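You operate a simulated robot arm through the tools that you are given. There is no shell and no other tool. Be economical: measure what you need, move in short steps, check, and stop when the job is done.

You run a simulated robot arm. Do the job below in one go: nothing can be reset, and whatever is moved stays where it is left.

TASK
Put things in order on the top of the blue bench. At the end: the yellow post cover stands where the blue rag stood; the blue rag stands on top of the grey vent cover; the teal fitting stands on top of the purple strut; the green cartridge stands where the yellow post cover stood; whatever was shut is shut again. Leave all else as you found it, and nothing knocked over.

It is judged by the outcome, as a careful person would: the job done as asked, and still so three seconds after it is handed in. It fails if anything else is knocked over, pushed out of place, dropped, spilled or broken. Lids that push on must go on centred and level and be pressed home; caps that screw on are set level and turned clockwise until they are tight.

THE ROBOT
A 6-joint arm with a two-finger gripper, fixed in place. Base frame: the origin is at the foot of the arm, x ahead of it, y to its left, z up; the work surface is at about z = 0. Lengths are in cm, angles in rad, forces in N, time in s.
With the tool pointing down near the work surface it reaches from about 24 to 62 cm from the base axis. Its first joint turns from -1.152 to 1.152 rad. Payload 1.37 kg.
Tool frame: the origin (TCP) lies between the finger pads and is the grasp point; the fingertips stand 2.2 cm ahead of it; z points along the fingers, y is the line along which they close. The gripper opens to 9.2 cm. The gripper's body begins 6.5 cm behind the TCP.
Orientation is that of the tool frame in the base frame, as a unit quaternion [x, y, z, w]. With the fingers straight down and closing along the base's y, the tool's x points along the base's -x, its y along +y and its z along -z.

THE INTERFACE
- The arm moves only by the tool arm_command. Its argument "plan" is a list of rows, each an object (a shift or turn left out is 0, a gripper value left out holds the last) with "offset": the shift along the tool's x, y, z in m, a list of three; "rot": the turn, a rotation vector about the tool's x, y, z in rad, a list of three; "hand": the finger opening in m, from 0 to 0.092. In form: [{"offset": [dx, dy, dz], "rot": [wx, wy, wz], "hand": hand}, ...]. A call has 1 to 12 rows; each row shifts and turns the commanded pose from where the row before left it, along the tool's axes as they then stand. Each row takes 0.2 s and may step no farther than 5 cm and 0.15 rad from the row before; otherwise, or with a gripper value out of range, the whole call is refused. Where a pose cannot be reached the arm comes as near as it can. A force on the tool above 40 N (or 10 N above the force at the start of the call, whichever is more), or a blocked arm, ends the call early, and 0.2 s more pass. The fingers move at their own pace and stop on an object; they squeeze with about 26 N. The grip force told is the motor's: it shows also when the fingers shut on nothing. Time passes only in rows, and 0.2 s behind the last, so rows that do not move let the fingers close. The reply holds the time, the measured pose of the TCP, the force on the tool along the base axes, the opening and the grip force, in the units named above and with some noise, with the torque about the TCP (base axes, N m) and any sound that the robot's microphone picked up, and new pictures: "show" is both (left out), scene, wrist or none.
- Cameras (640 x 400 px; columns grow to the right, rows downward): "scene" is fixed at [1.38, -42.01, 58.16]; the picture's right is [0.92, -0.38, 0.00], its down [-0.23, -0.56, -0.79] and it looks along [0.30, 0.73, -0.61] (base axes); focal length 340 px, centre (320, 200). "wrist" rides on the gripper at [7.1, 1.9, -10.2] in the tool frame; the picture's right is [-0.26, 0.97, 0.00], its down [-0.75, -0.20, -0.62] and it looks along [-0.60, -0.16, 0.78] (tool axes); focal length 280 px, centre (320, 200). There is no depth. A picture from a camera that has moved, and an enlarged one, comes with that camera's place and axes in the base frame and with its lens.
- inspect(camera, box): a new picture of the part [left, top, right, bottom] of that camera's present view, enlarged. It takes no simulated time.
- close_job(): hands the job in; it is judged then, once.

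Go step by step. Nothing tells you positions but the pictures and the camera data: compare them with the known pose of the tool, close in by small moves and look again before you grip or let go. The budget is 120 turns and 200 pictures, counting those below and the enlarged ones. Unless the task says otherwise, let go and move clear before handing in.

The tools are called as name(argument=value, ...) on one line, values as JSON. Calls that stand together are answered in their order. arm_command: Moves the arm, as the interface text tells. Its arguments: {"type":"object","properties":{"plan":{"type":"array"},"show":{"type":"string","enum":["both","scene","wrist","none"]}},"required":["plan"]} The other tools are called the same way: inspect (camera, box) takes an enlarged picture of a part of a camera's view; close_job () hands the job in.

At the start:

```text
t: 0.0
position: [33.78, 7.7, 33.93]
tool_rot: [0.0, 1.0, 0.0, -0.001]
force: [0.0, 0.6, -0.3]
torque: [0.02, 0.03, -0.01]
gripper_width: 9.23
grasp_force: 0.0
```

scene: 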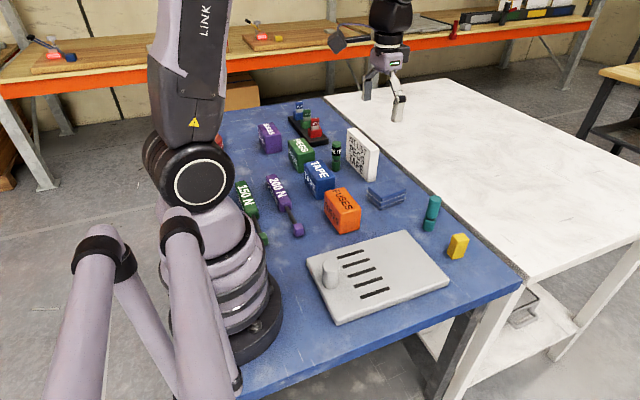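
wrist: 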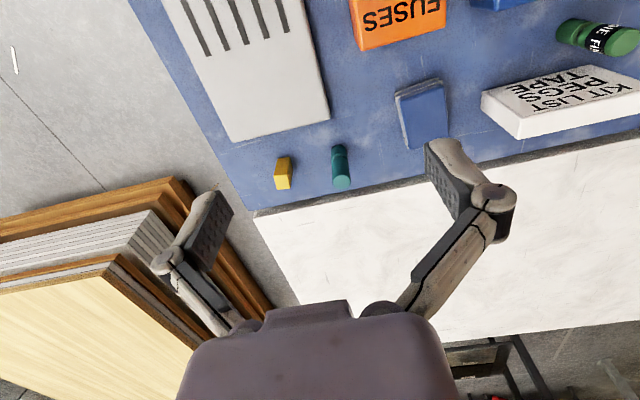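

I see a blue bench with boxes, a vent cover, a rag, a teal fitting, a yellow cover and screwdriver-like tools. I'll enlarge the views to identify the objects.

inspect(camera="scene", box=[220, 90, 380, 190])

inspect(camera="scene", box=[220, 160, 380, 260])

inspect(camera="scene", box=[300, 170, 492, 290])

```text
4.00 times, centred on (300, 140) of scene
camera zoom: at [1.38, -42.01, 58.16], right [0.92, -0.38, 0.0], down [-0.23, -0.56, -0.79], along [0.3, 0.73, -0.61], focal length 1361 px, centre (400, 440)
```

zoom: 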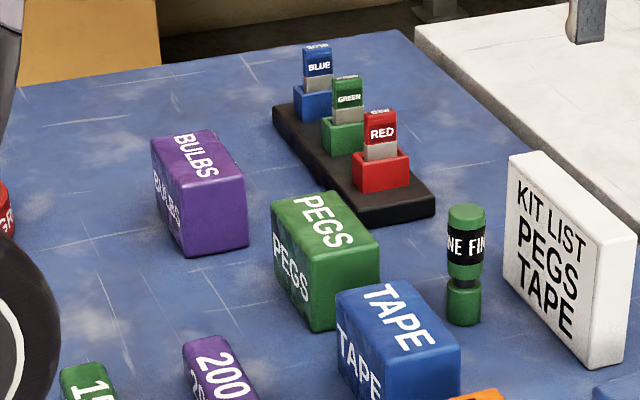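

```text
4.00 times, centred on (300, 210) of scene
camera zoom: at [1.38, -42.01, 58.16], right [0.92, -0.38, 0.0], down [-0.23, -0.56, -0.79], along [0.3, 0.73, -0.61], focal length 1361 px, centre (400, 160)
```

zoom: 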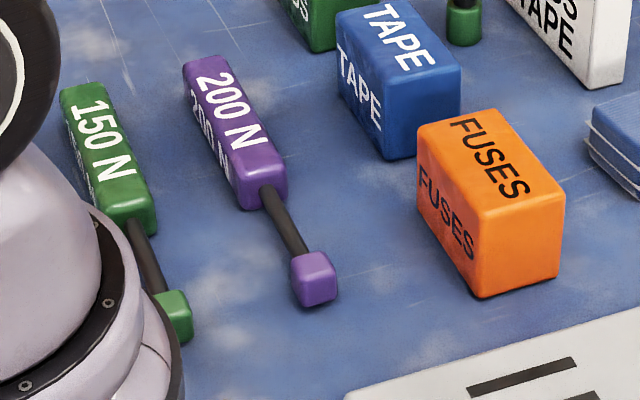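

```text
3.33 times, centred on (396, 230) of scene
camera zoom: at [1.38, -42.01, 58.16], right [0.92, -0.38, 0.0], down [-0.23, -0.56, -0.79], along [0.3, 0.73, -0.61], focal length 1134 px, centre (67, 100)
```

zoom: 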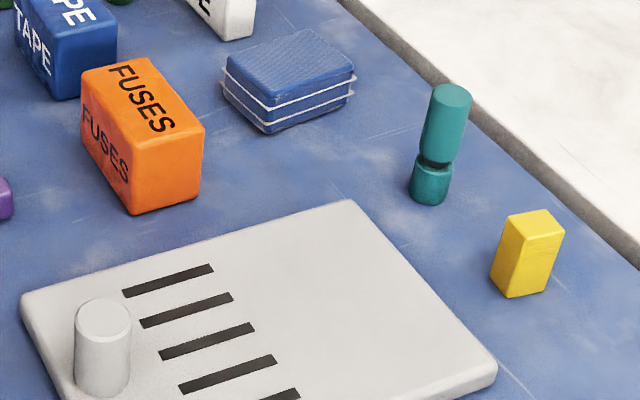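

The objects appear to be: yellow cover about (51,-4), teal about (51,6), rag about (47,21), green cylinder about (40,40) and purple 200 N strut about (19.5,32). I'll swing over to the left to check that hidden part.

arm_command(plan=[{"offset": [0.02, 0.03, 0]}, {"offset": [0.02, 0.03, 0]}, {"offset": [0.02, 0.03, 0]}, {"offset": [0.02, 0.03, 0]}, {"rot": [0, 0, -0.15]}, {"rot": [0, 0, -0.15]}, {"rot": [0, 0, -0.15]}, {"rot": [0, 0, -0.15]}, {"rot": [0, 0, -0.15]}])

```text
t: 2.0
position: [25.64, 19.87, 33.96]
tool_rot: [-0.367, 0.93, 0.001, 0.0]
force: [-0.5, 0.6, 1.2]
torque: [0.01, -0.03, -0.03]
gripper_width: 9.22
grasp_force: 0.0
camera wrist: at [19.12, 16.28, 44.09], right [-0.47, 0.88, 0.0], down [0.69, 0.37, 0.62], along [0.55, 0.29, -0.78], focal length 280 px, centre (320, 200)
```

scene: 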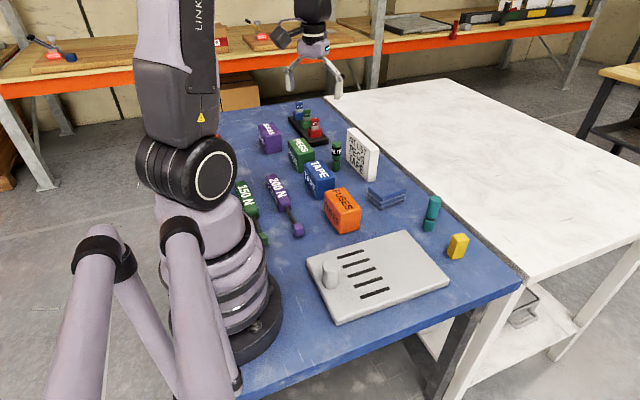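
wrist: 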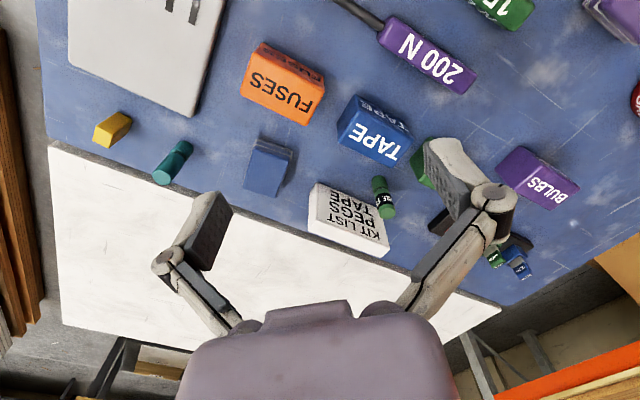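

There is another purple object and a red one at the top right edge of the wrist view; I'll look at them closer.

inspect(camera="wrist", box=[440, 0, 640, 125])

arm_command(plan=[{"rot": [0, 0, -0.15]}, {"rot": [0, 0, -0.15]}, {"rot": [0, 0, -0.15]}, {"rot": [0, 0, -0.15]}, {"rot": [0, 0, -0.15]}, {"rot": [0, 0, -0.15]}], show="wrist")

```text
3.20 times, centred on (540, 62) of wrist
camera zoom: at [19.12, 16.28, 44.09], right [-0.47, 0.88, 0.0], down [0.69, 0.37, 0.62], along [0.55, 0.29, -0.78], focal length 897 px, centre (-384, 640)
```

zoom: 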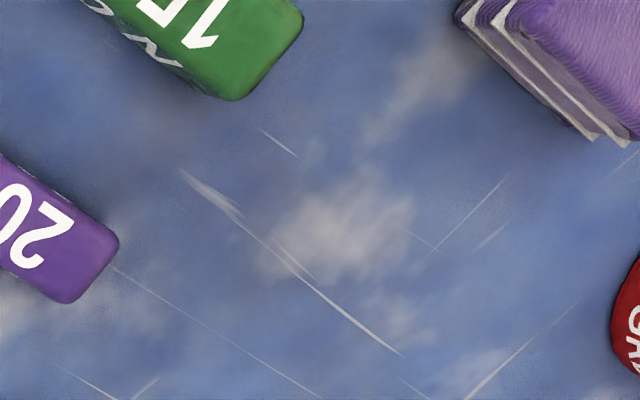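

```text
t: 3.4
position: [25.68, 19.7, 33.95]
tool_rot: [0.735, -0.678, 0.001, -0.001]
force: [0.1, -0.4, -0.7]
torque: [-0.02, -0.02, -0.03]
gripper_width: 9.22
grasp_force: 0.1
camera wrist: at [24.35, 12.49, 44.13], right [-0.98, 0.18, 0.0], down [0.14, 0.77, 0.62], along [0.11, 0.61, -0.78], focal length 280 px, centre (320, 200)
```

wrist: 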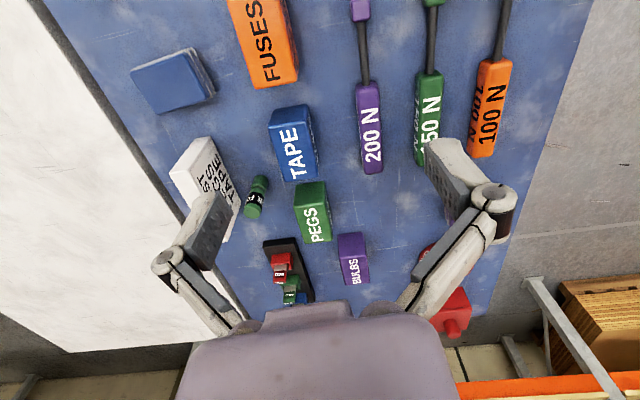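

The purple strut is the 200 N one (the other purple item is a rag). I'll zoom on the green cylinder and the strut.

inspect(camera="wrist", box=[150, 120, 350, 320])

inspect(camera="wrist", box=[320, 0, 440, 180])

```text
2.00 times, centred on (250, 220) of wrist
camera zoom: at [24.35, 12.49, 44.13], right [-0.98, 0.18, 0.0], down [0.14, 0.77, 0.62], along [0.11, 0.61, -0.78], focal length 561 px, centre (460, 160)
```

zoom: 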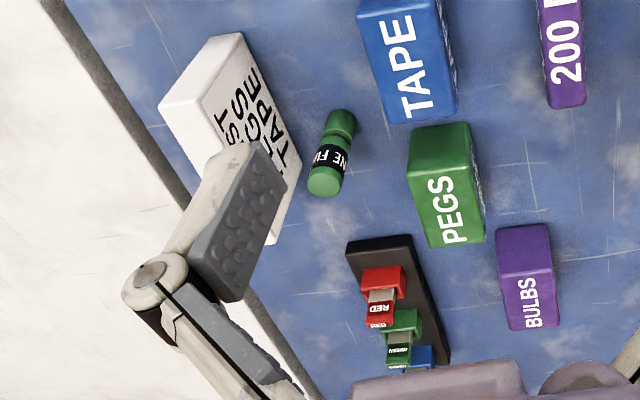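

```text
2.22 times, centred on (380, 90) of wrist
camera zoom: at [24.35, 12.49, 44.13], right [-0.98, 0.18, 0.0], down [0.14, 0.77, 0.62], along [0.11, 0.61, -0.78], focal length 623 px, centre (187, 444)
```

zoom: 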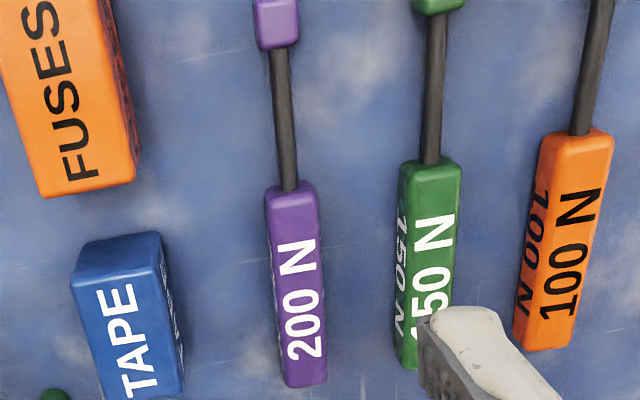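

Everything is identified. I'll turn the hand to the rag's angle (about 0.17 rad) and move above it for a closer look.

arm_command(plan=[{"rot": [0, 0, 0.148]}, {"rot": [0, 0, 0.148]}, {"rot": [0, 0, 0.148]}, {"rot": [0, 0, 0.148]}, {"rot": [0, 0, 0.148]}, {"rot": [0, 0, 0.148]}, {"rot": [0, 0, 0.148]}, {"rot": [0, 0, 0.148]}, {"rot": [0, 0, 0.148]}, {"rot": [0, 0, 0.148]}], show="none")

arm_command(plan=[{"offset": [-0.036, -0.0066, 0.03]}, {"offset": [-0.036, -0.0066, 0.03]}, {"offset": [-0.036, -0.0066, 0.03]}, {"offset": [-0.036, -0.0066, 0.03]}, {"offset": [-0.036, -0.0066, 0.03]}])

```text
t: 5.6
position: [25.65, 19.7, 33.96]
tool_rot: [-0.083, 0.997, 0.0, -0.001]
force: [0.0, 0.3, -0.6]
torque: [-0.03, -0.01, -0.03]
gripper_width: 9.2
grasp_force: 0.1
```

```text
t: 6.8
position: [44.08, 19.76, 18.68]
tool_rot: [-0.085, 0.996, 0.0, 0.0]
force: [-0.5, 0.3, -0.8]
torque: [-0.02, -0.02, 0.0]
gripper_width: 9.2
grasp_force: 0.1
camera wrist: at [36.65, 20.32, 28.89], right [0.1, 1.0, 0.0], down [0.78, -0.07, 0.63], along [0.62, -0.06, -0.78], focal length 280 px, centre (320, 200)
```

scene: 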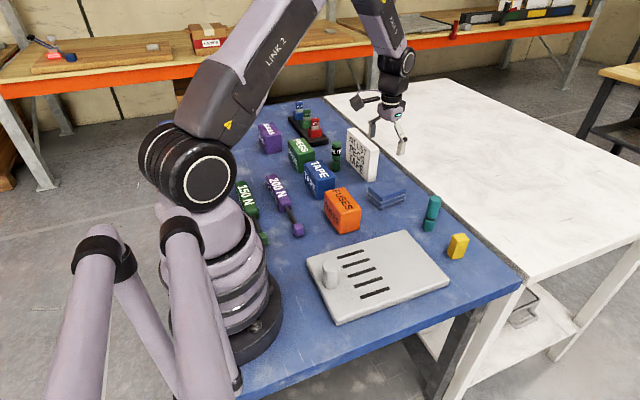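
wrist: 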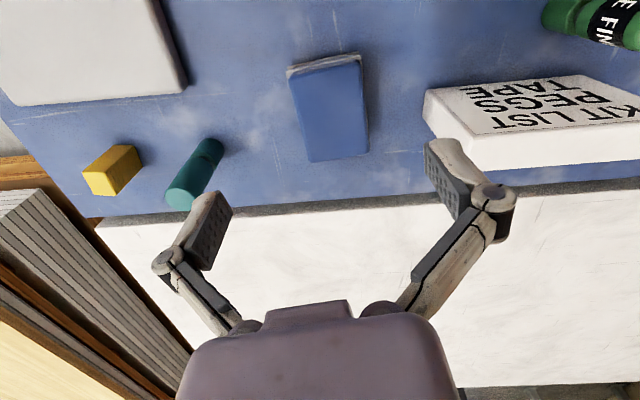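

The rag is centred near (47.1,20.5), about 8.8×6.3 cm. I'll zoom to refine its angle and height.

inspect(camera="wrist", box=[250, 30, 410, 180])

inspect(camera="scene", box=[350, 165, 430, 225])

```text
2.67 times, centred on (330, 105) of wrist
camera zoom: at [36.65, 20.32, 28.89], right [0.1, 1.0, 0.0], down [0.78, -0.07, 0.63], along [0.62, -0.06, -0.78], focal length 748 px, centre (293, 453)
```

zoom: 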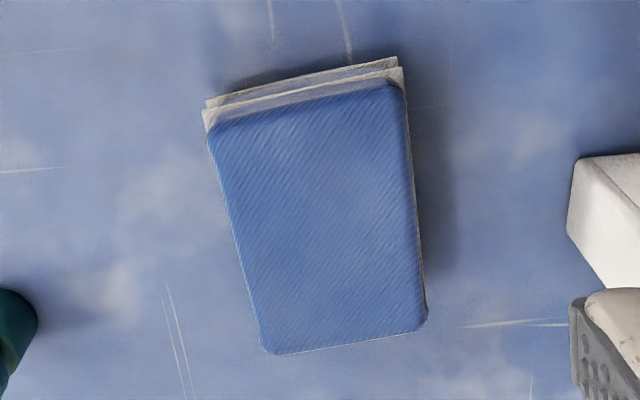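

```text
6.67 times, centred on (390, 195) of scene
camera zoom: at [1.38, -42.01, 58.16], right [0.92, -0.38, 0.0], down [-0.23, -0.56, -0.79], along [0.3, 0.73, -0.61], focal length 2268 px, centre (-147, 233)
```

zoom: 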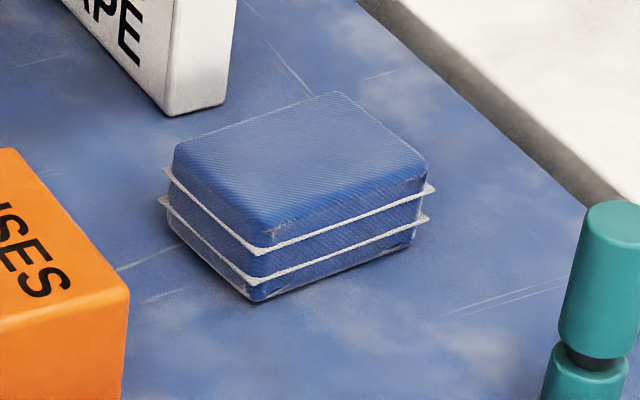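

Rag centre (47.3,20.5), yaw about 0.10, height about 3. Moving above it and partway down to check.

arm_command(plan=[{"rot": [0, 0, 0.07]}, {"offset": [-0.0324, 0.0046, 0.02]}, {"offset": [0, 0, 0.045]}, {"offset": [0, 0, 0.03]}, {"offset": [0, 0, 0.0]}])

```text
t: 8.0
position: [47.13, 20.54, 9.38]
tool_rot: [-0.05, 0.999, 0.0, 0.0]
force: [0.1, -0.2, 0.7]
torque: [-0.04, 0.01, 0.04]
gripper_width: 9.21
grasp_force: 0.1
camera wrist: at [39.89, 21.73, 19.46], right [0.17, 0.99, 0.0], down [0.77, -0.13, 0.63], along [0.62, -0.1, -0.78], focal length 280 px, centre (320, 200)
```

scene: 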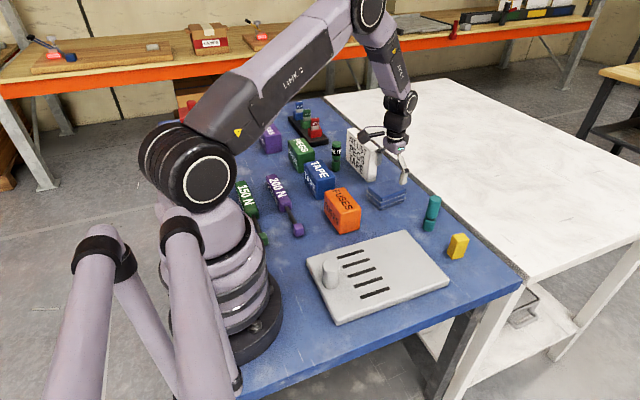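
wrist: 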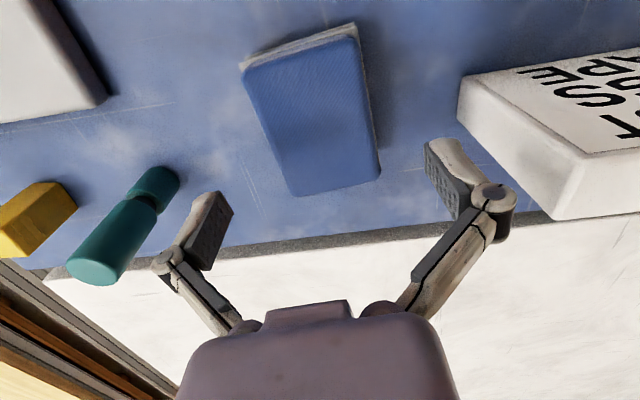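

Alignment is right. Descending and gripping.

arm_command(plan=[{"offset": [0, 0, 0.04]}, {"offset": [0, 0, 0.0265]}, {"hand": 0.05}, {"hand": 0.05}, {"hand": 0.05}])

```text
t: 9.2
position: [47.21, 20.37, 2.76]
tool_rot: [-0.05, 0.999, 0.0, 0.0]
force: [1.6, 1.3, 2.0]
torque: [-0.03, -0.07, 0.03]
gripper_width: 6.41
grasp_force: 25.5
camera wrist: at [39.93, 21.49, 12.91], right [0.17, 0.99, 0.0], down [0.77, -0.13, 0.63], along [0.62, -0.1, -0.78], focal length 280 px, centre (320, 200)
```

scene: 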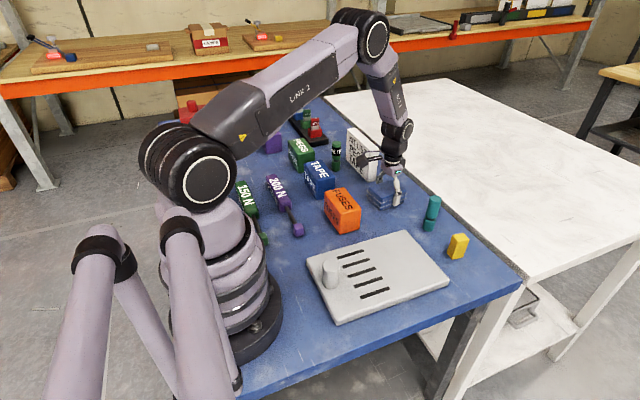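
wrist: 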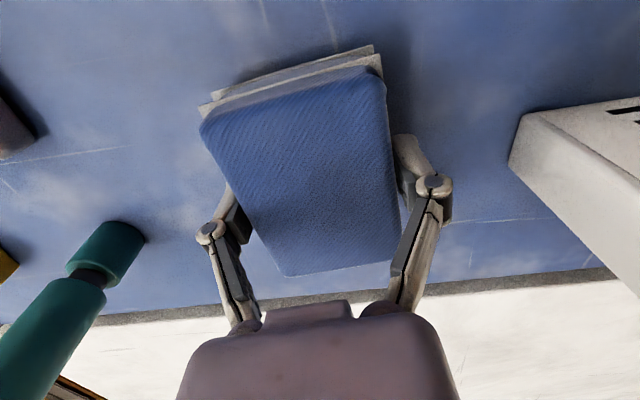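

Gripped. Lifting and carrying toward the vent cover's blank part near (37,-2).

arm_command(plan=[{"offset": [0, 0, -0.03]}, {"offset": [0, 0, -0.04]}, {"offset": [0, 0, -0.03]}, {"offset": [0.0207, -0.0355, 0]}, {"offset": [0.0207, -0.0355, 0]}, {"offset": [0.0207, -0.0355, 0]}, {"offset": [0.0207, -0.0355, 0]}, {"offset": [0.0207, -0.0355, 0]}, {"offset": [0.0207, -0.0355, 0]}, {"rot": [0, 0, 0.1]}, {}])

inspect(camera="scene", box=[300, 170, 492, 330])

```text
t: 11.6
position: [37.06, -2.1, 12.87]
tool_rot: [0.001, 1.0, 0.0, 0.0]
force: [-0.1, -0.2, -1.7]
torque: [-0.03, -0.03, -0.02]
gripper_width: 6.38
grasp_force: 26.0
camera wrist: at [29.91, -0.2, 22.97], right [0.26, 0.96, 0.0], down [0.75, -0.21, 0.63], along [0.6, -0.16, -0.78], focal length 280 px, centre (320, 200)
```

scene: 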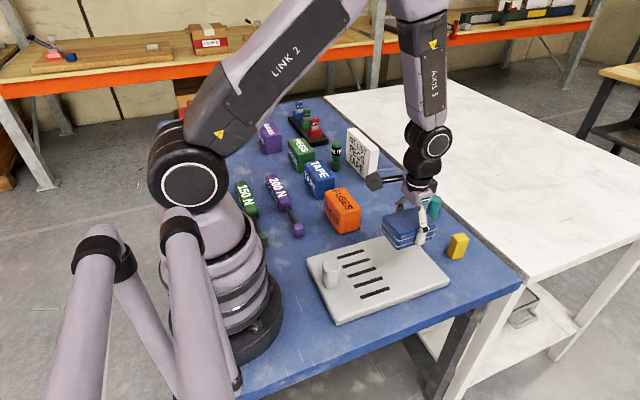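
wrist: 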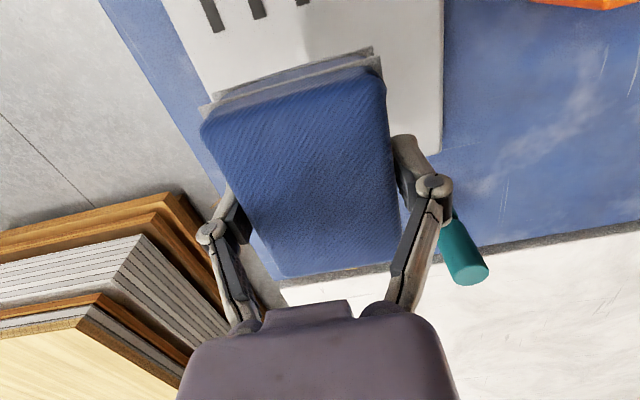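

```text
2.50 times, centred on (396, 250) of scene
camera zoom: at [1.38, -42.01, 58.16], right [0.92, -0.38, 0.0], down [-0.23, -0.56, -0.79], along [0.3, 0.73, -0.61], focal length 851 px, centre (130, 75)
```

zoom: 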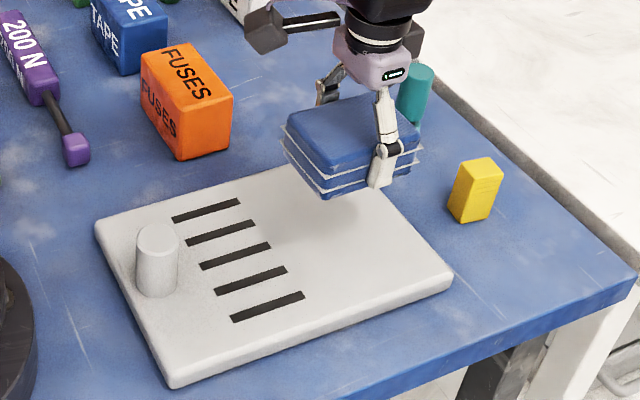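

The rag hangs over the blank part of the cover. Lowering carefully, watching the force.

arm_command(plan=[{"offset": [0, 0, 0.04]}, {"offset": [0, 0, 0.025]}, {"offset": [0, 0, 0.008]}, {"offset": [0, 0, 0.004]}], show="none")

inspect(camera="scene", box=[340, 180, 480, 300])

```text
t: 12.6
position: [37.04, -2.17, 5.14]
tool_rot: [0.0, 1.0, 0.0, -0.001]
force: [-0.2, -0.6, -1.0]
torque: [0.01, 0.01, 0.04]
gripper_width: 6.44
grasp_force: 26.1
```

```text
3.33 times, centred on (410, 240) of scene
camera zoom: at [1.38, -42.01, 58.16], right [0.92, -0.38, 0.0], down [-0.23, -0.56, -0.79], along [0.3, 0.73, -0.61], focal length 1134 px, centre (20, 67)
```

zoom: 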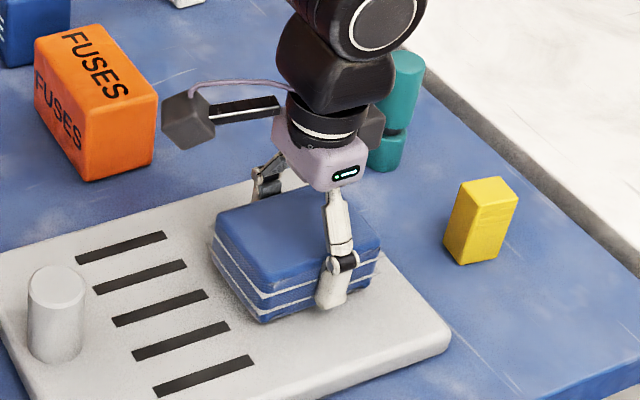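

arm_command(plan=[{"offset": [0, 0, 0.003]}, {"offset": [0, 0, 0.002]}, {}], show="none")

```text
t: 13.4
position: [37.05, -2.21, 4.55]
tool_rot: [0.001, 1.0, 0.0, 0.001]
force: [-1.6, -1.1, 25.6]
torque: [0.0, 0.04, 0.01]
gripper_width: 6.45
grasp_force: 26.3
```

The rag is in contact with the cover. Easing slightly, opening and rising.

arm_command(plan=[{"offset": [0, 0, -0.001]}, {"hand": 0.085}, {"hand": 0.085}, {"hand": 0.085}, {"offset": [0, 0, -0.03]}, {"offset": [0, 0, -0.045]}, {"offset": [0, 0, -0.045]}, {}])

```text
t: 15.2
position: [37.17, -2.0, 16.71]
tool_rot: [-0.001, 1.0, 0.0, 0.0]
force: [-0.4, 0.4, 0.3]
torque: [-0.02, -0.02, 0.01]
gripper_width: 8.52
grasp_force: 0.1
camera wrist: at [30.08, -0.02, 26.88], right [0.26, 0.96, 0.0], down [0.75, -0.2, 0.62], along [0.6, -0.16, -0.78], focal length 280 px, centre (320, 200)
```

scene: 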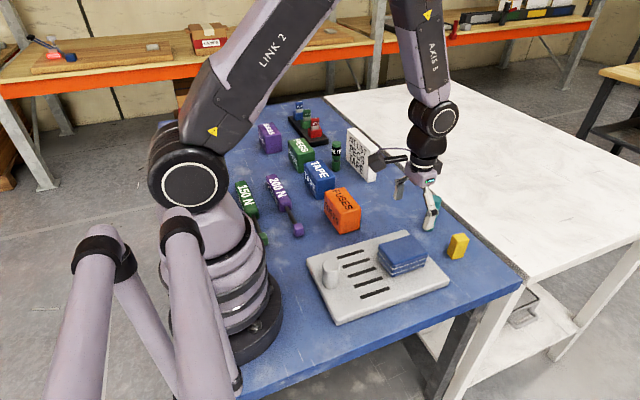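
wrist: 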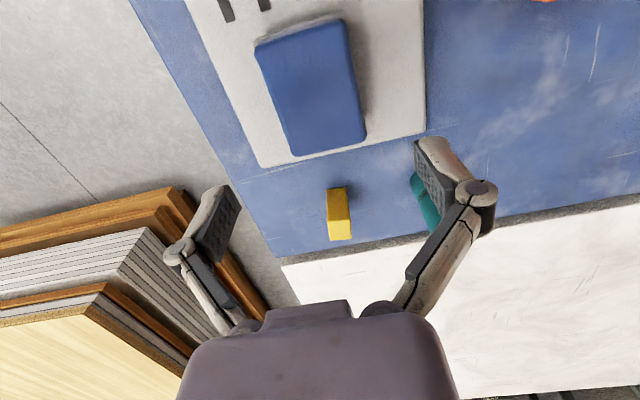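

The rag sits well on the vent cover. Now moving above the yellow cover to look.

arm_command(plan=[{"offset": [-0.0453, -0.0067, 0]}, {"offset": [-0.0453, -0.0067, 0]}, {"offset": [-0.0453, -0.0067, 0]}, {}])

inspect(camera="wrist", box=[240, 30, 400, 160])

inspect(camera="scene", box=[400, 170, 500, 270])

```text
t: 16.2
position: [50.66, -4.16, 16.8]
tool_rot: [0.0, 1.0, 0.0, 0.0]
force: [-0.5, -1.2, -0.2]
torque: [-0.02, 0.0, 0.02]
gripper_width: 8.52
grasp_force: 0.0
camera wrist: at [43.57, -2.27, 26.99], right [0.26, 0.96, 0.0], down [0.75, -0.21, 0.62], along [0.6, -0.16, -0.78], focal length 280 px, centre (320, 200)
```

scene: 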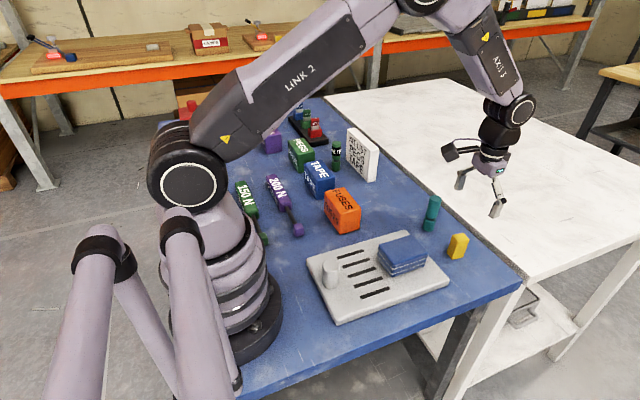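
wrist: 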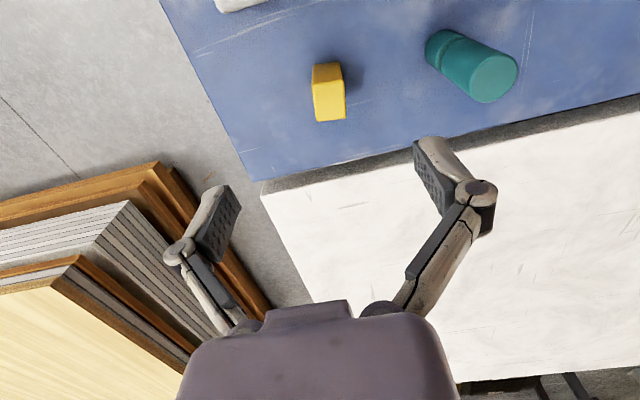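

```text
3.08 times, centred on (320, 95) of wrist
camera zoom: at [43.57, -2.27, 26.99], right [0.26, 0.96, 0.0], down [0.75, -0.21, 0.62], along [0.6, -0.16, -0.78], focal length 863 px, centre (320, 523)
```

zoom: 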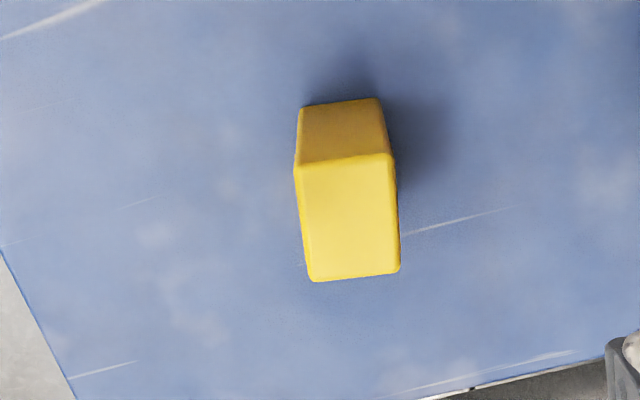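

```text
4.00 times, centred on (450, 220) of scene
camera zoom: at [1.38, -42.01, 58.16], right [0.92, -0.38, 0.0], down [-0.23, -0.56, -0.79], along [0.3, 0.73, -0.61], focal length 1361 px, centre (-200, 120)
```

zoom: 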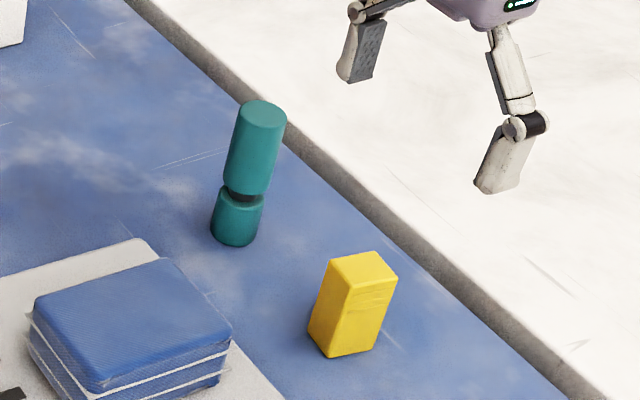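

Yellow cover: centre about (50.9,-3.55), yaw about -0.12, about 2.3×2.9×5.5 cm. Aligning and descending partway.

arm_command(plan=[{"offset": [-0.0015, 0.0062, 0], "rot": [0, 0, 0.12], "hand": 0.06}, {"offset": [0, 0, 0.04]}, {"offset": [0, 0, 0.03]}, {}], show="wrist")

inspect(camera="wrist", box=[180, 30, 460, 230])

```text
t: 17.2
position: [50.65, -3.49, 9.77]
tool_rot: [0.06, 0.998, 0.0, 0.0]
force: [-0.5, -0.9, 0.0]
torque: [-0.02, 0.0, -0.03]
gripper_width: 6.01
grasp_force: 0.0
camera wrist: at [43.97, -0.8, 19.87], right [0.38, 0.93, 0.0], down [0.72, -0.29, 0.63], along [0.58, -0.24, -0.78], focal length 280 px, centre (320, 200)
```

wrist: 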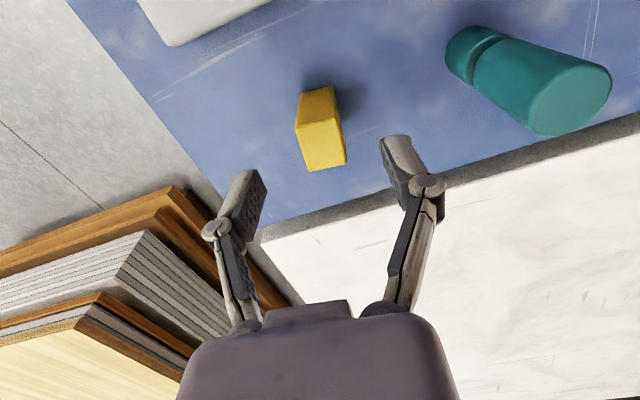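

```text
2.00 times, centred on (320, 130) of wrist
camera zoom: at [43.97, -0.8, 19.87], right [0.38, 0.93, 0.0], down [0.72, -0.29, 0.63], along [0.58, -0.24, -0.78], focal length 561 px, centre (320, 340)
```

zoom: 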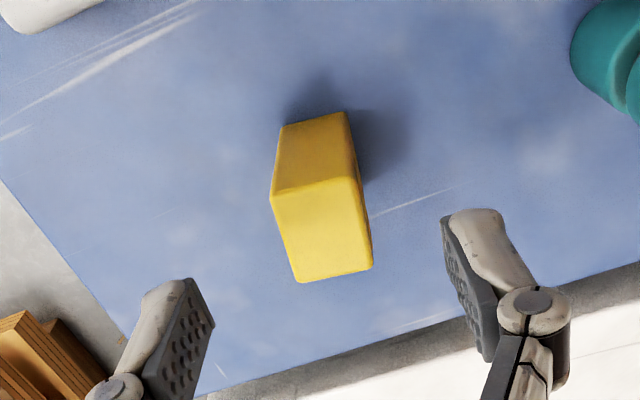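

Aligned. Descending and gripping the yellow cover.

arm_command(plan=[{"offset": [0, 0, 0.04]}, {"offset": [0, 0, 0.026]}, {"hand": 0.015}, {"hand": 0.015}, {"hand": 0.015}, {"hand": 0.015}])

```text
t: 18.6
position: [50.71, -3.45, 3.17]
tool_rot: [0.061, 0.998, 0.001, 0.0]
force: [-0.1, -0.2, -0.3]
torque: [-0.01, -0.04, 0.0]
gripper_width: 2.34
grasp_force: 26.3
camera wrist: at [43.84, -0.68, 13.4], right [0.38, 0.93, 0.0], down [0.72, -0.29, 0.62], along [0.58, -0.24, -0.78], focal length 280 px, centre (320, 200)
```

scene: 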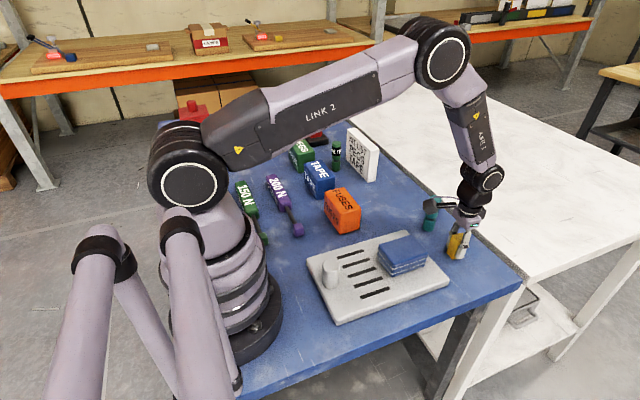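
wrist: 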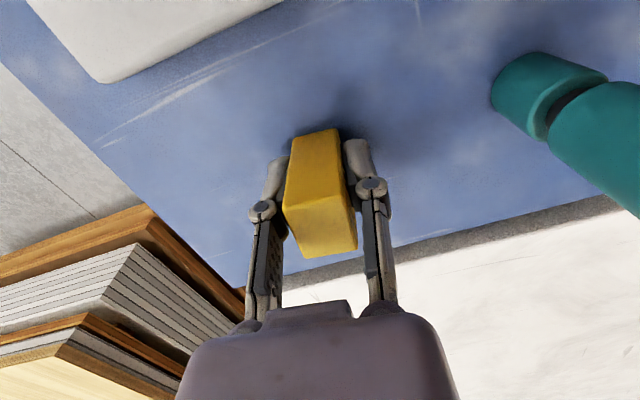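

Gripped (2.3 cm). Lifting high and moving over the teal fitting to the rag's old place (47.2,20.45).

arm_command(plan=[{"offset": [0, 0, -0.03]}, {"offset": [0, 0, -0.045]}, {"offset": [0, 0, -0.045]}, {"offset": [0.0108, 0.0388, 0]}, {"offset": [0.0108, 0.0388, 0]}, {"offset": [0.0108, 0.0388, 0]}, {"offset": [0.0108, 0.0388, 0]}, {"offset": [0.0108, 0.0388, 0]}, {"offset": [0.0108, 0.0388, 0]}, {}], show="none")

arm_command(plan=[{"offset": [0, 0, 0.045]}, {"offset": [0, 0, 0.045]}, {"offset": [0, 0, 0.02]}, {}])

```text
t: 20.8
position: [47.02, 20.32, 15.09]
tool_rot: [0.06, 0.998, 0.0, 0.0]
force: [-0.1, -0.1, -0.7]
torque: [-0.01, -0.03, 0.02]
gripper_width: 2.31
grasp_force: 25.7
```

```text
t: 21.8
position: [47.09, 20.58, 4.11]
tool_rot: [0.06, 0.998, 0.0, 0.0]
force: [0.2, -0.4, -0.3]
torque: [0.03, 0.02, 0.02]
gripper_width: 2.31
grasp_force: 26.0
camera wrist: at [40.2, 23.25, 14.28], right [0.38, 0.93, 0.0], down [0.72, -0.29, 0.63], along [0.58, -0.24, -0.78], focal length 280 px, centre (320, 200)
```

scene: 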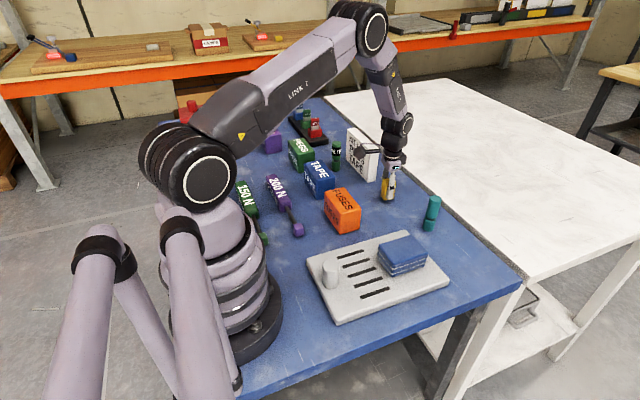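
wrist: 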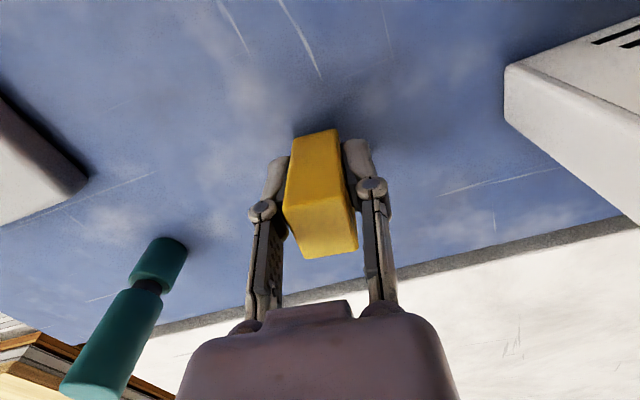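

Over the spot; lowering the last centimetre gently.

arm_command(plan=[{"offset": [0, 0, 0.006]}, {"offset": [0, 0, 0.003]}, {"offset": [0, 0, 0.001]}, {}], show="none")

```text
t: 22.8
position: [47.06, 20.56, 3.12]
tool_rot: [0.06, 0.998, 0.0, 0.0]
force: [-6.9, -2.4, 19.4]
torque: [-0.1, 0.13, -0.02]
gripper_width: 2.31
grasp_force: 25.8
```

arm_command(plan=[{"offset": [0, 0, -0.0007]}, {"hand": 0.05}, {"hand": 0.05}, {"hand": 0.05}, {"offset": [0, 0, -0.03]}, {"offset": [0, 0, -0.045]}, {"offset": [0, 0, -0.045]}, {}])

```text
t: 24.6
position: [46.86, 20.22, 15.21]
tool_rot: [0.06, 0.998, 0.0, 0.0]
force: [0.4, -0.7, -0.8]
torque: [0.0, 0.04, 0.04]
gripper_width: 5.01
grasp_force: 0.1
camera wrist: at [40.1, 23.02, 25.42], right [0.38, 0.93, 0.0], down [0.72, -0.29, 0.62], along [0.58, -0.24, -0.78], focal length 280 px, centre (320, 200)
```

scene: 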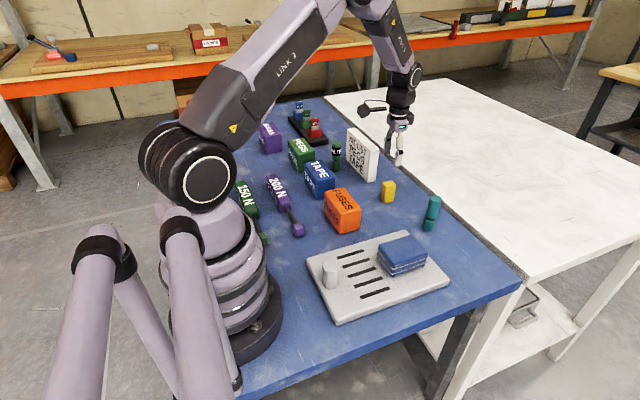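
wrist: 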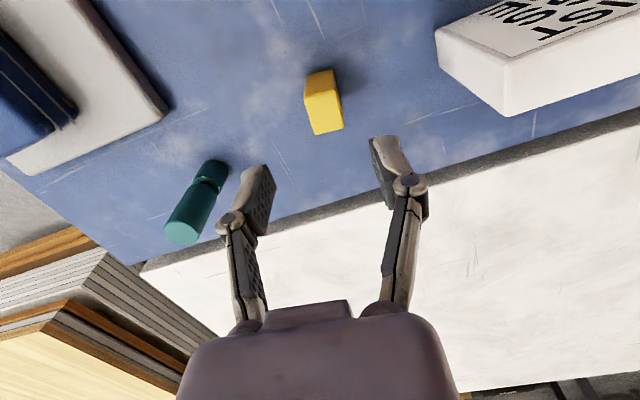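

Yellow cover is standing in place. Next, the teal fitting at about (50.8,6.1).

arm_command(plan=[{"rot": [0, 0, -0.12], "hand": 0.065}, {"offset": [-0.0125, -0.047, -0.005]}, {"offset": [-0.0125, -0.047, -0.005]}, {"offset": [-0.0125, -0.047, -0.005]}, {}], show="wrist")

inspect(camera="wrist", box=[240, 20, 400, 180])

inspect(camera="scene", box=[400, 180, 464, 240])

```text
t: 25.8
position: [50.72, 6.18, 16.57]
tool_rot: [0.0, 1.0, 0.0, 0.0]
force: [0.0, -0.3, 0.3]
torque: [0.02, 0.0, 0.03]
gripper_width: 6.49
grasp_force: 0.0
camera wrist: at [43.62, 8.02, 26.71], right [0.26, 0.96, 0.0], down [0.75, -0.2, 0.63], along [0.6, -0.16, -0.78], focal length 280 px, centre (320, 200)
```

wrist: 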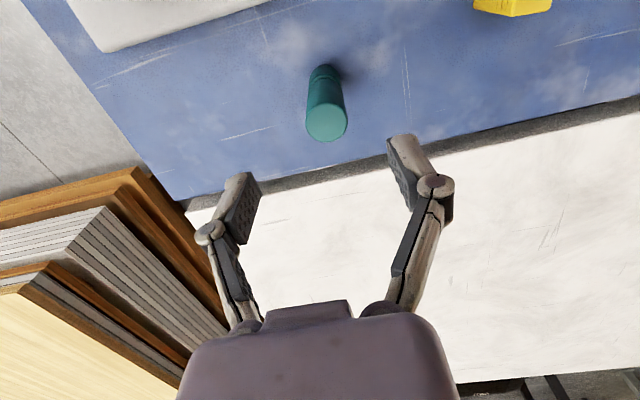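

```text
2.50 times, centred on (320, 100) of wrist
camera zoom: at [43.62, 8.02, 26.71], right [0.26, 0.96, 0.0], down [0.75, -0.2, 0.63], along [0.6, -0.16, -0.78], focal length 701 px, centre (320, 450)
```

zoom: 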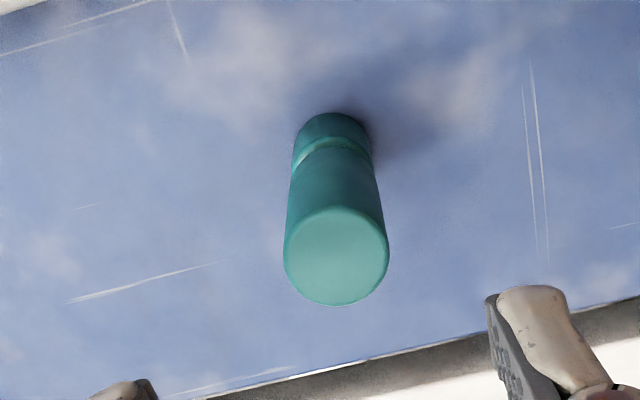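

```text
6.67 times, centred on (432, 210) of scene
camera zoom: at [1.38, -42.01, 58.16], right [0.92, -0.38, 0.0], down [-0.23, -0.56, -0.79], along [0.3, 0.73, -0.61], focal length 2268 px, centre (-427, 133)
```

zoom: 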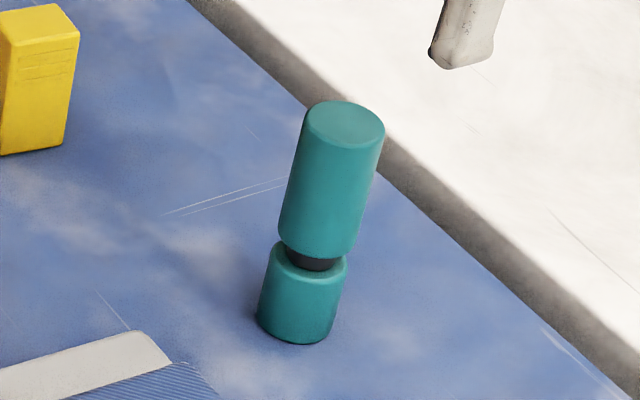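

Teal fitting: about (50.85,6.3), about 9 cm tall, diameter about 2.9, neck at about z=2.9. I'll grip the upper barrel at z≈5.5.

arm_command(plan=[{"offset": [-0.0013, 0.0012, 0.04]}, {"offset": [0, 0, 0.04]}, {"offset": [0, 0, 0.03]}, {"hand": 0.02}, {"hand": 0.02}, {"hand": 0.02}, {"hand": 0.02}])

```text
t: 27.4
position: [50.73, 6.34, 5.6]
tool_rot: [0.001, 1.0, -0.001, 0.0]
force: [0.5, 0.0, 0.1]
torque: [-0.02, -0.02, 0.02]
gripper_width: 2.63
grasp_force: 26.3
camera wrist: at [43.72, 8.21, 15.77], right [0.26, 0.96, 0.0], down [0.75, -0.21, 0.62], along [0.6, -0.16, -0.78], focal length 280 px, centre (320, 200)
```

scene: 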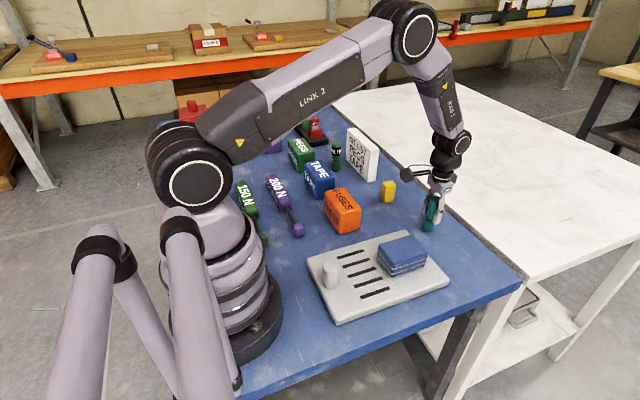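
wrist: 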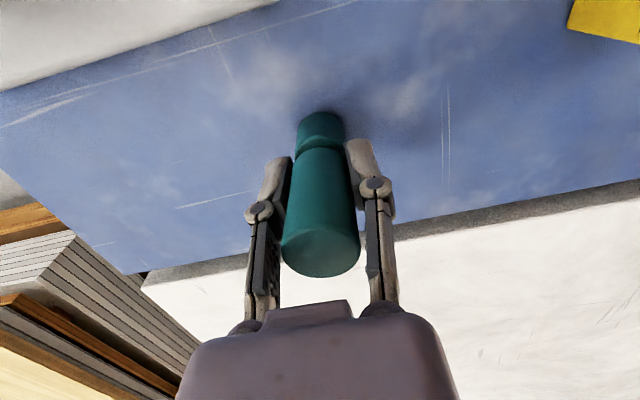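

Gripped, well centred. Lifting well clear and carrying it to above the purple strut's body (about (19.8,33)).

arm_command(plan=[{"offset": [0, 0, -0.03]}, {"offset": [0, 0, -0.048]}, {"offset": [0, 0, -0.048]}, {"offset": [0.0343, 0.0286, -0.005]}, {"offset": [0.0343, 0.0286, -0.005]}, {"offset": [0.0343, 0.0286, -0.005]}, {"offset": [0.0343, 0.0286, 0]}, {"offset": [0.0343, 0.0286, 0]}, {"offset": [0.0343, 0.0286, 0]}, {"offset": [0.0343, 0.0286, 0]}, {"offset": [0.0343, 0.0286, 0]}], show="none")

arm_command(plan=[{"rot": [0, 0, -0.145]}, {"rot": [0, 0, -0.145]}, {"rot": [0, 0, -0.145]}, {"rot": [0, 0, -0.145]}, {"rot": [0, 0, -0.145]}, {"rot": [0, 0, -0.145]}, {"rot": [0, 0, -0.145]}, {}])

```text
t: 29.8
position: [23.31, 29.25, 19.86]
tool_rot: [0.001, 1.0, 0.001, 0.0]
force: [-0.2, 0.3, -1.2]
torque: [-0.01, 0.04, -0.02]
gripper_width: 2.62
grasp_force: 26.2
```

```text
t: 31.6
position: [23.54, 29.45, 19.87]
tool_rot: [-0.486, 0.874, 0.0, -0.001]
force: [0.1, 0.6, -1.2]
torque: [0.0, 0.0, 0.01]
gripper_width: 2.62
grasp_force: 25.9
camera wrist: at [18.14, 24.3, 29.97], right [-0.68, 0.73, 0.0], down [0.57, 0.53, 0.62], along [0.46, 0.43, -0.78], focal length 280 px, centre (320, 200)
```

scene: 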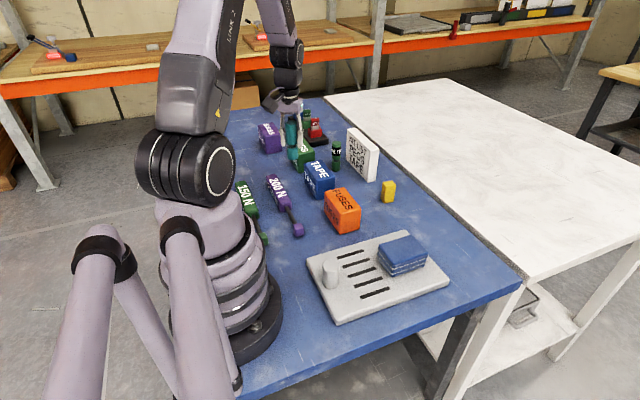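
wrist: 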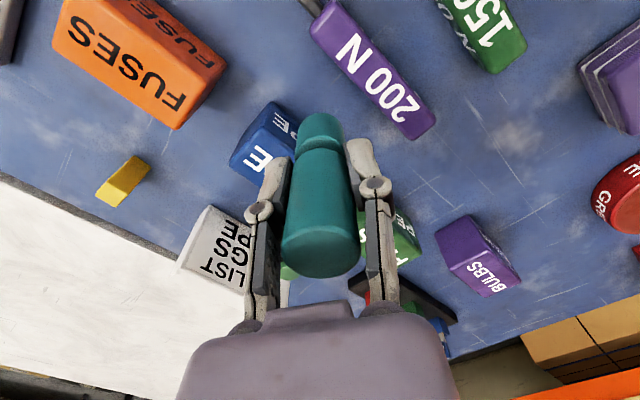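

The strut is in view of both cameras and clear. I'll zoom to measure its body.

inspect(camera="wrist", box=[280, 0, 460, 150])

inspect(camera="scene", box=[250, 165, 320, 245])

```text
2.67 times, centred on (370, 75) of wrist
camera zoom: at [18.14, 24.3, 29.97], right [-0.68, 0.73, 0.0], down [0.57, 0.53, 0.62], along [0.46, 0.43, -0.78], focal length 748 px, centre (187, 533)
```

zoom: 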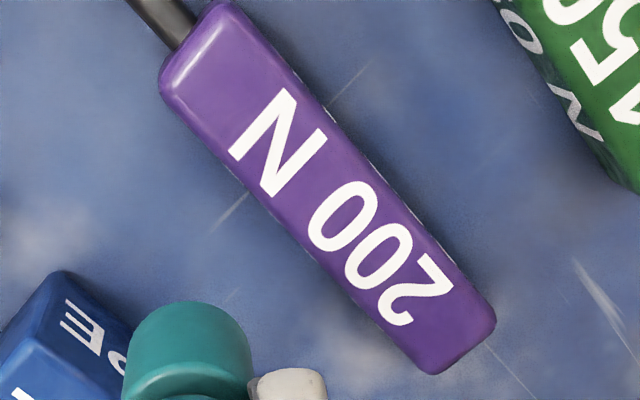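

```text
5.00 times, centred on (285, 205) of scene
camera zoom: at [1.38, -42.01, 58.16], right [0.92, -0.38, 0.0], down [-0.23, -0.56, -0.79], along [0.3, 0.73, -0.61], focal length 1701 px, centre (495, 175)
```

zoom: 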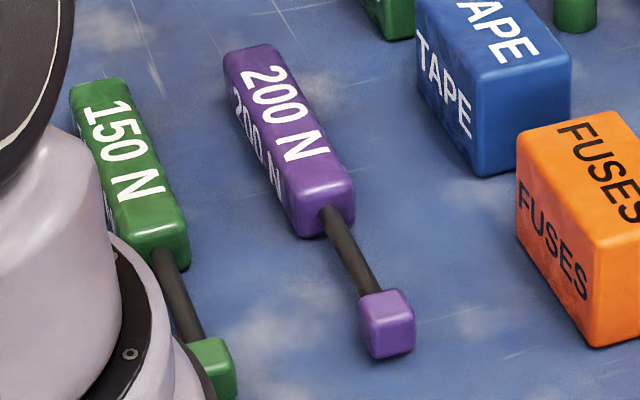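

Strut body: x≈19.75, y 26.5–40.5, top z≈2.7. Moving over its centre and lowering to just above.

arm_command(plan=[{"offset": [-0.006, 0.026, 0]}, {"offset": [-0.0058, 0.0261, 0]}, {"offset": [0, 0, 0.045]}, {"offset": [0, 0, 0.04]}, {}])

inspect(camera="scene", box=[230, 130, 330, 230])

inspect(camera="wrist", box=[220, 0, 440, 200])

```text
t: 32.8
position: [19.92, 33.07, 11.32]
tool_rot: [-0.486, 0.874, -0.001, -0.001]
force: [-0.6, 0.3, -0.9]
torque: [-0.03, -0.01, -0.01]
gripper_width: 2.62
grasp_force: 25.8
camera wrist: at [14.48, 27.98, 21.44], right [-0.68, 0.73, 0.0], down [0.57, 0.53, 0.63], along [0.46, 0.43, -0.78], focal length 280 px, centre (320, 200)
```

scene: 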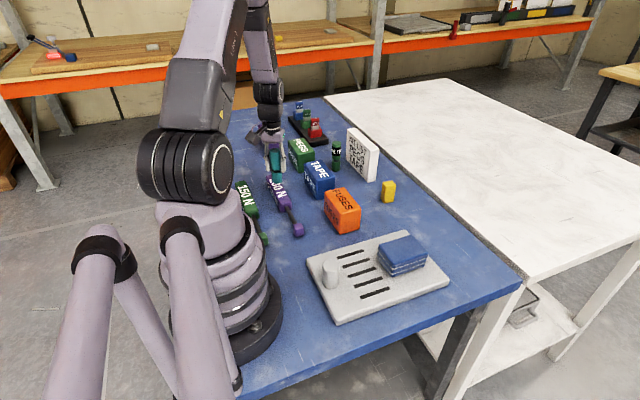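
wrist: 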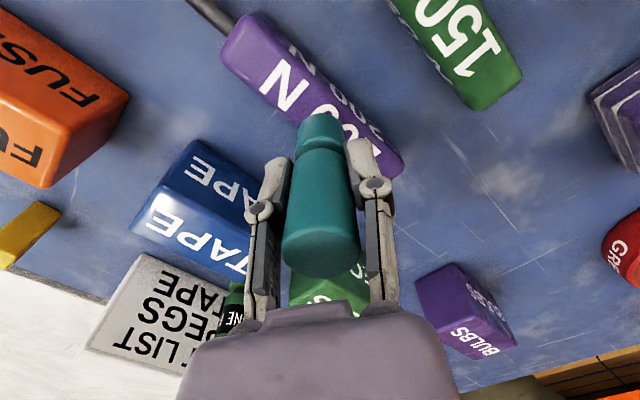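

```text
4.00 times, centred on (280, 180) of scene
camera zoom: at [1.38, -42.01, 58.16], right [0.92, -0.38, 0.0], down [-0.23, -0.56, -0.79], along [0.3, 0.73, -0.61], focal length 1361 px, centre (480, 280)
```

zoom: 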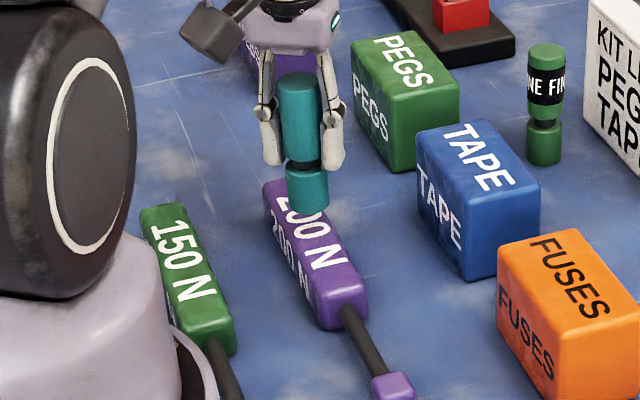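

```text
2.00 times, centred on (330, 100) of wrist
camera zoom: at [14.48, 27.98, 21.44], right [-0.68, 0.73, 0.0], down [0.57, 0.53, 0.63], along [0.46, 0.43, -0.78], focal length 561 px, centre (300, 400)
```

zoom: 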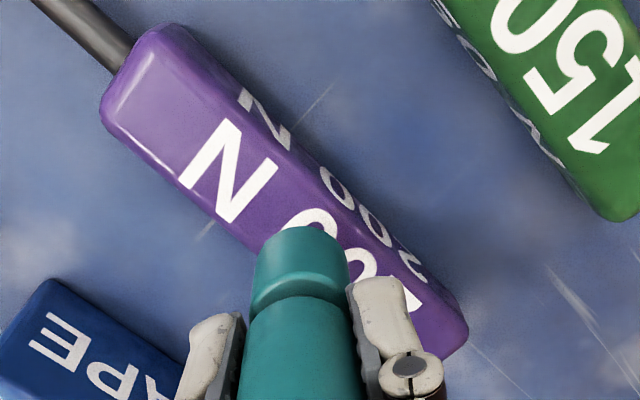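

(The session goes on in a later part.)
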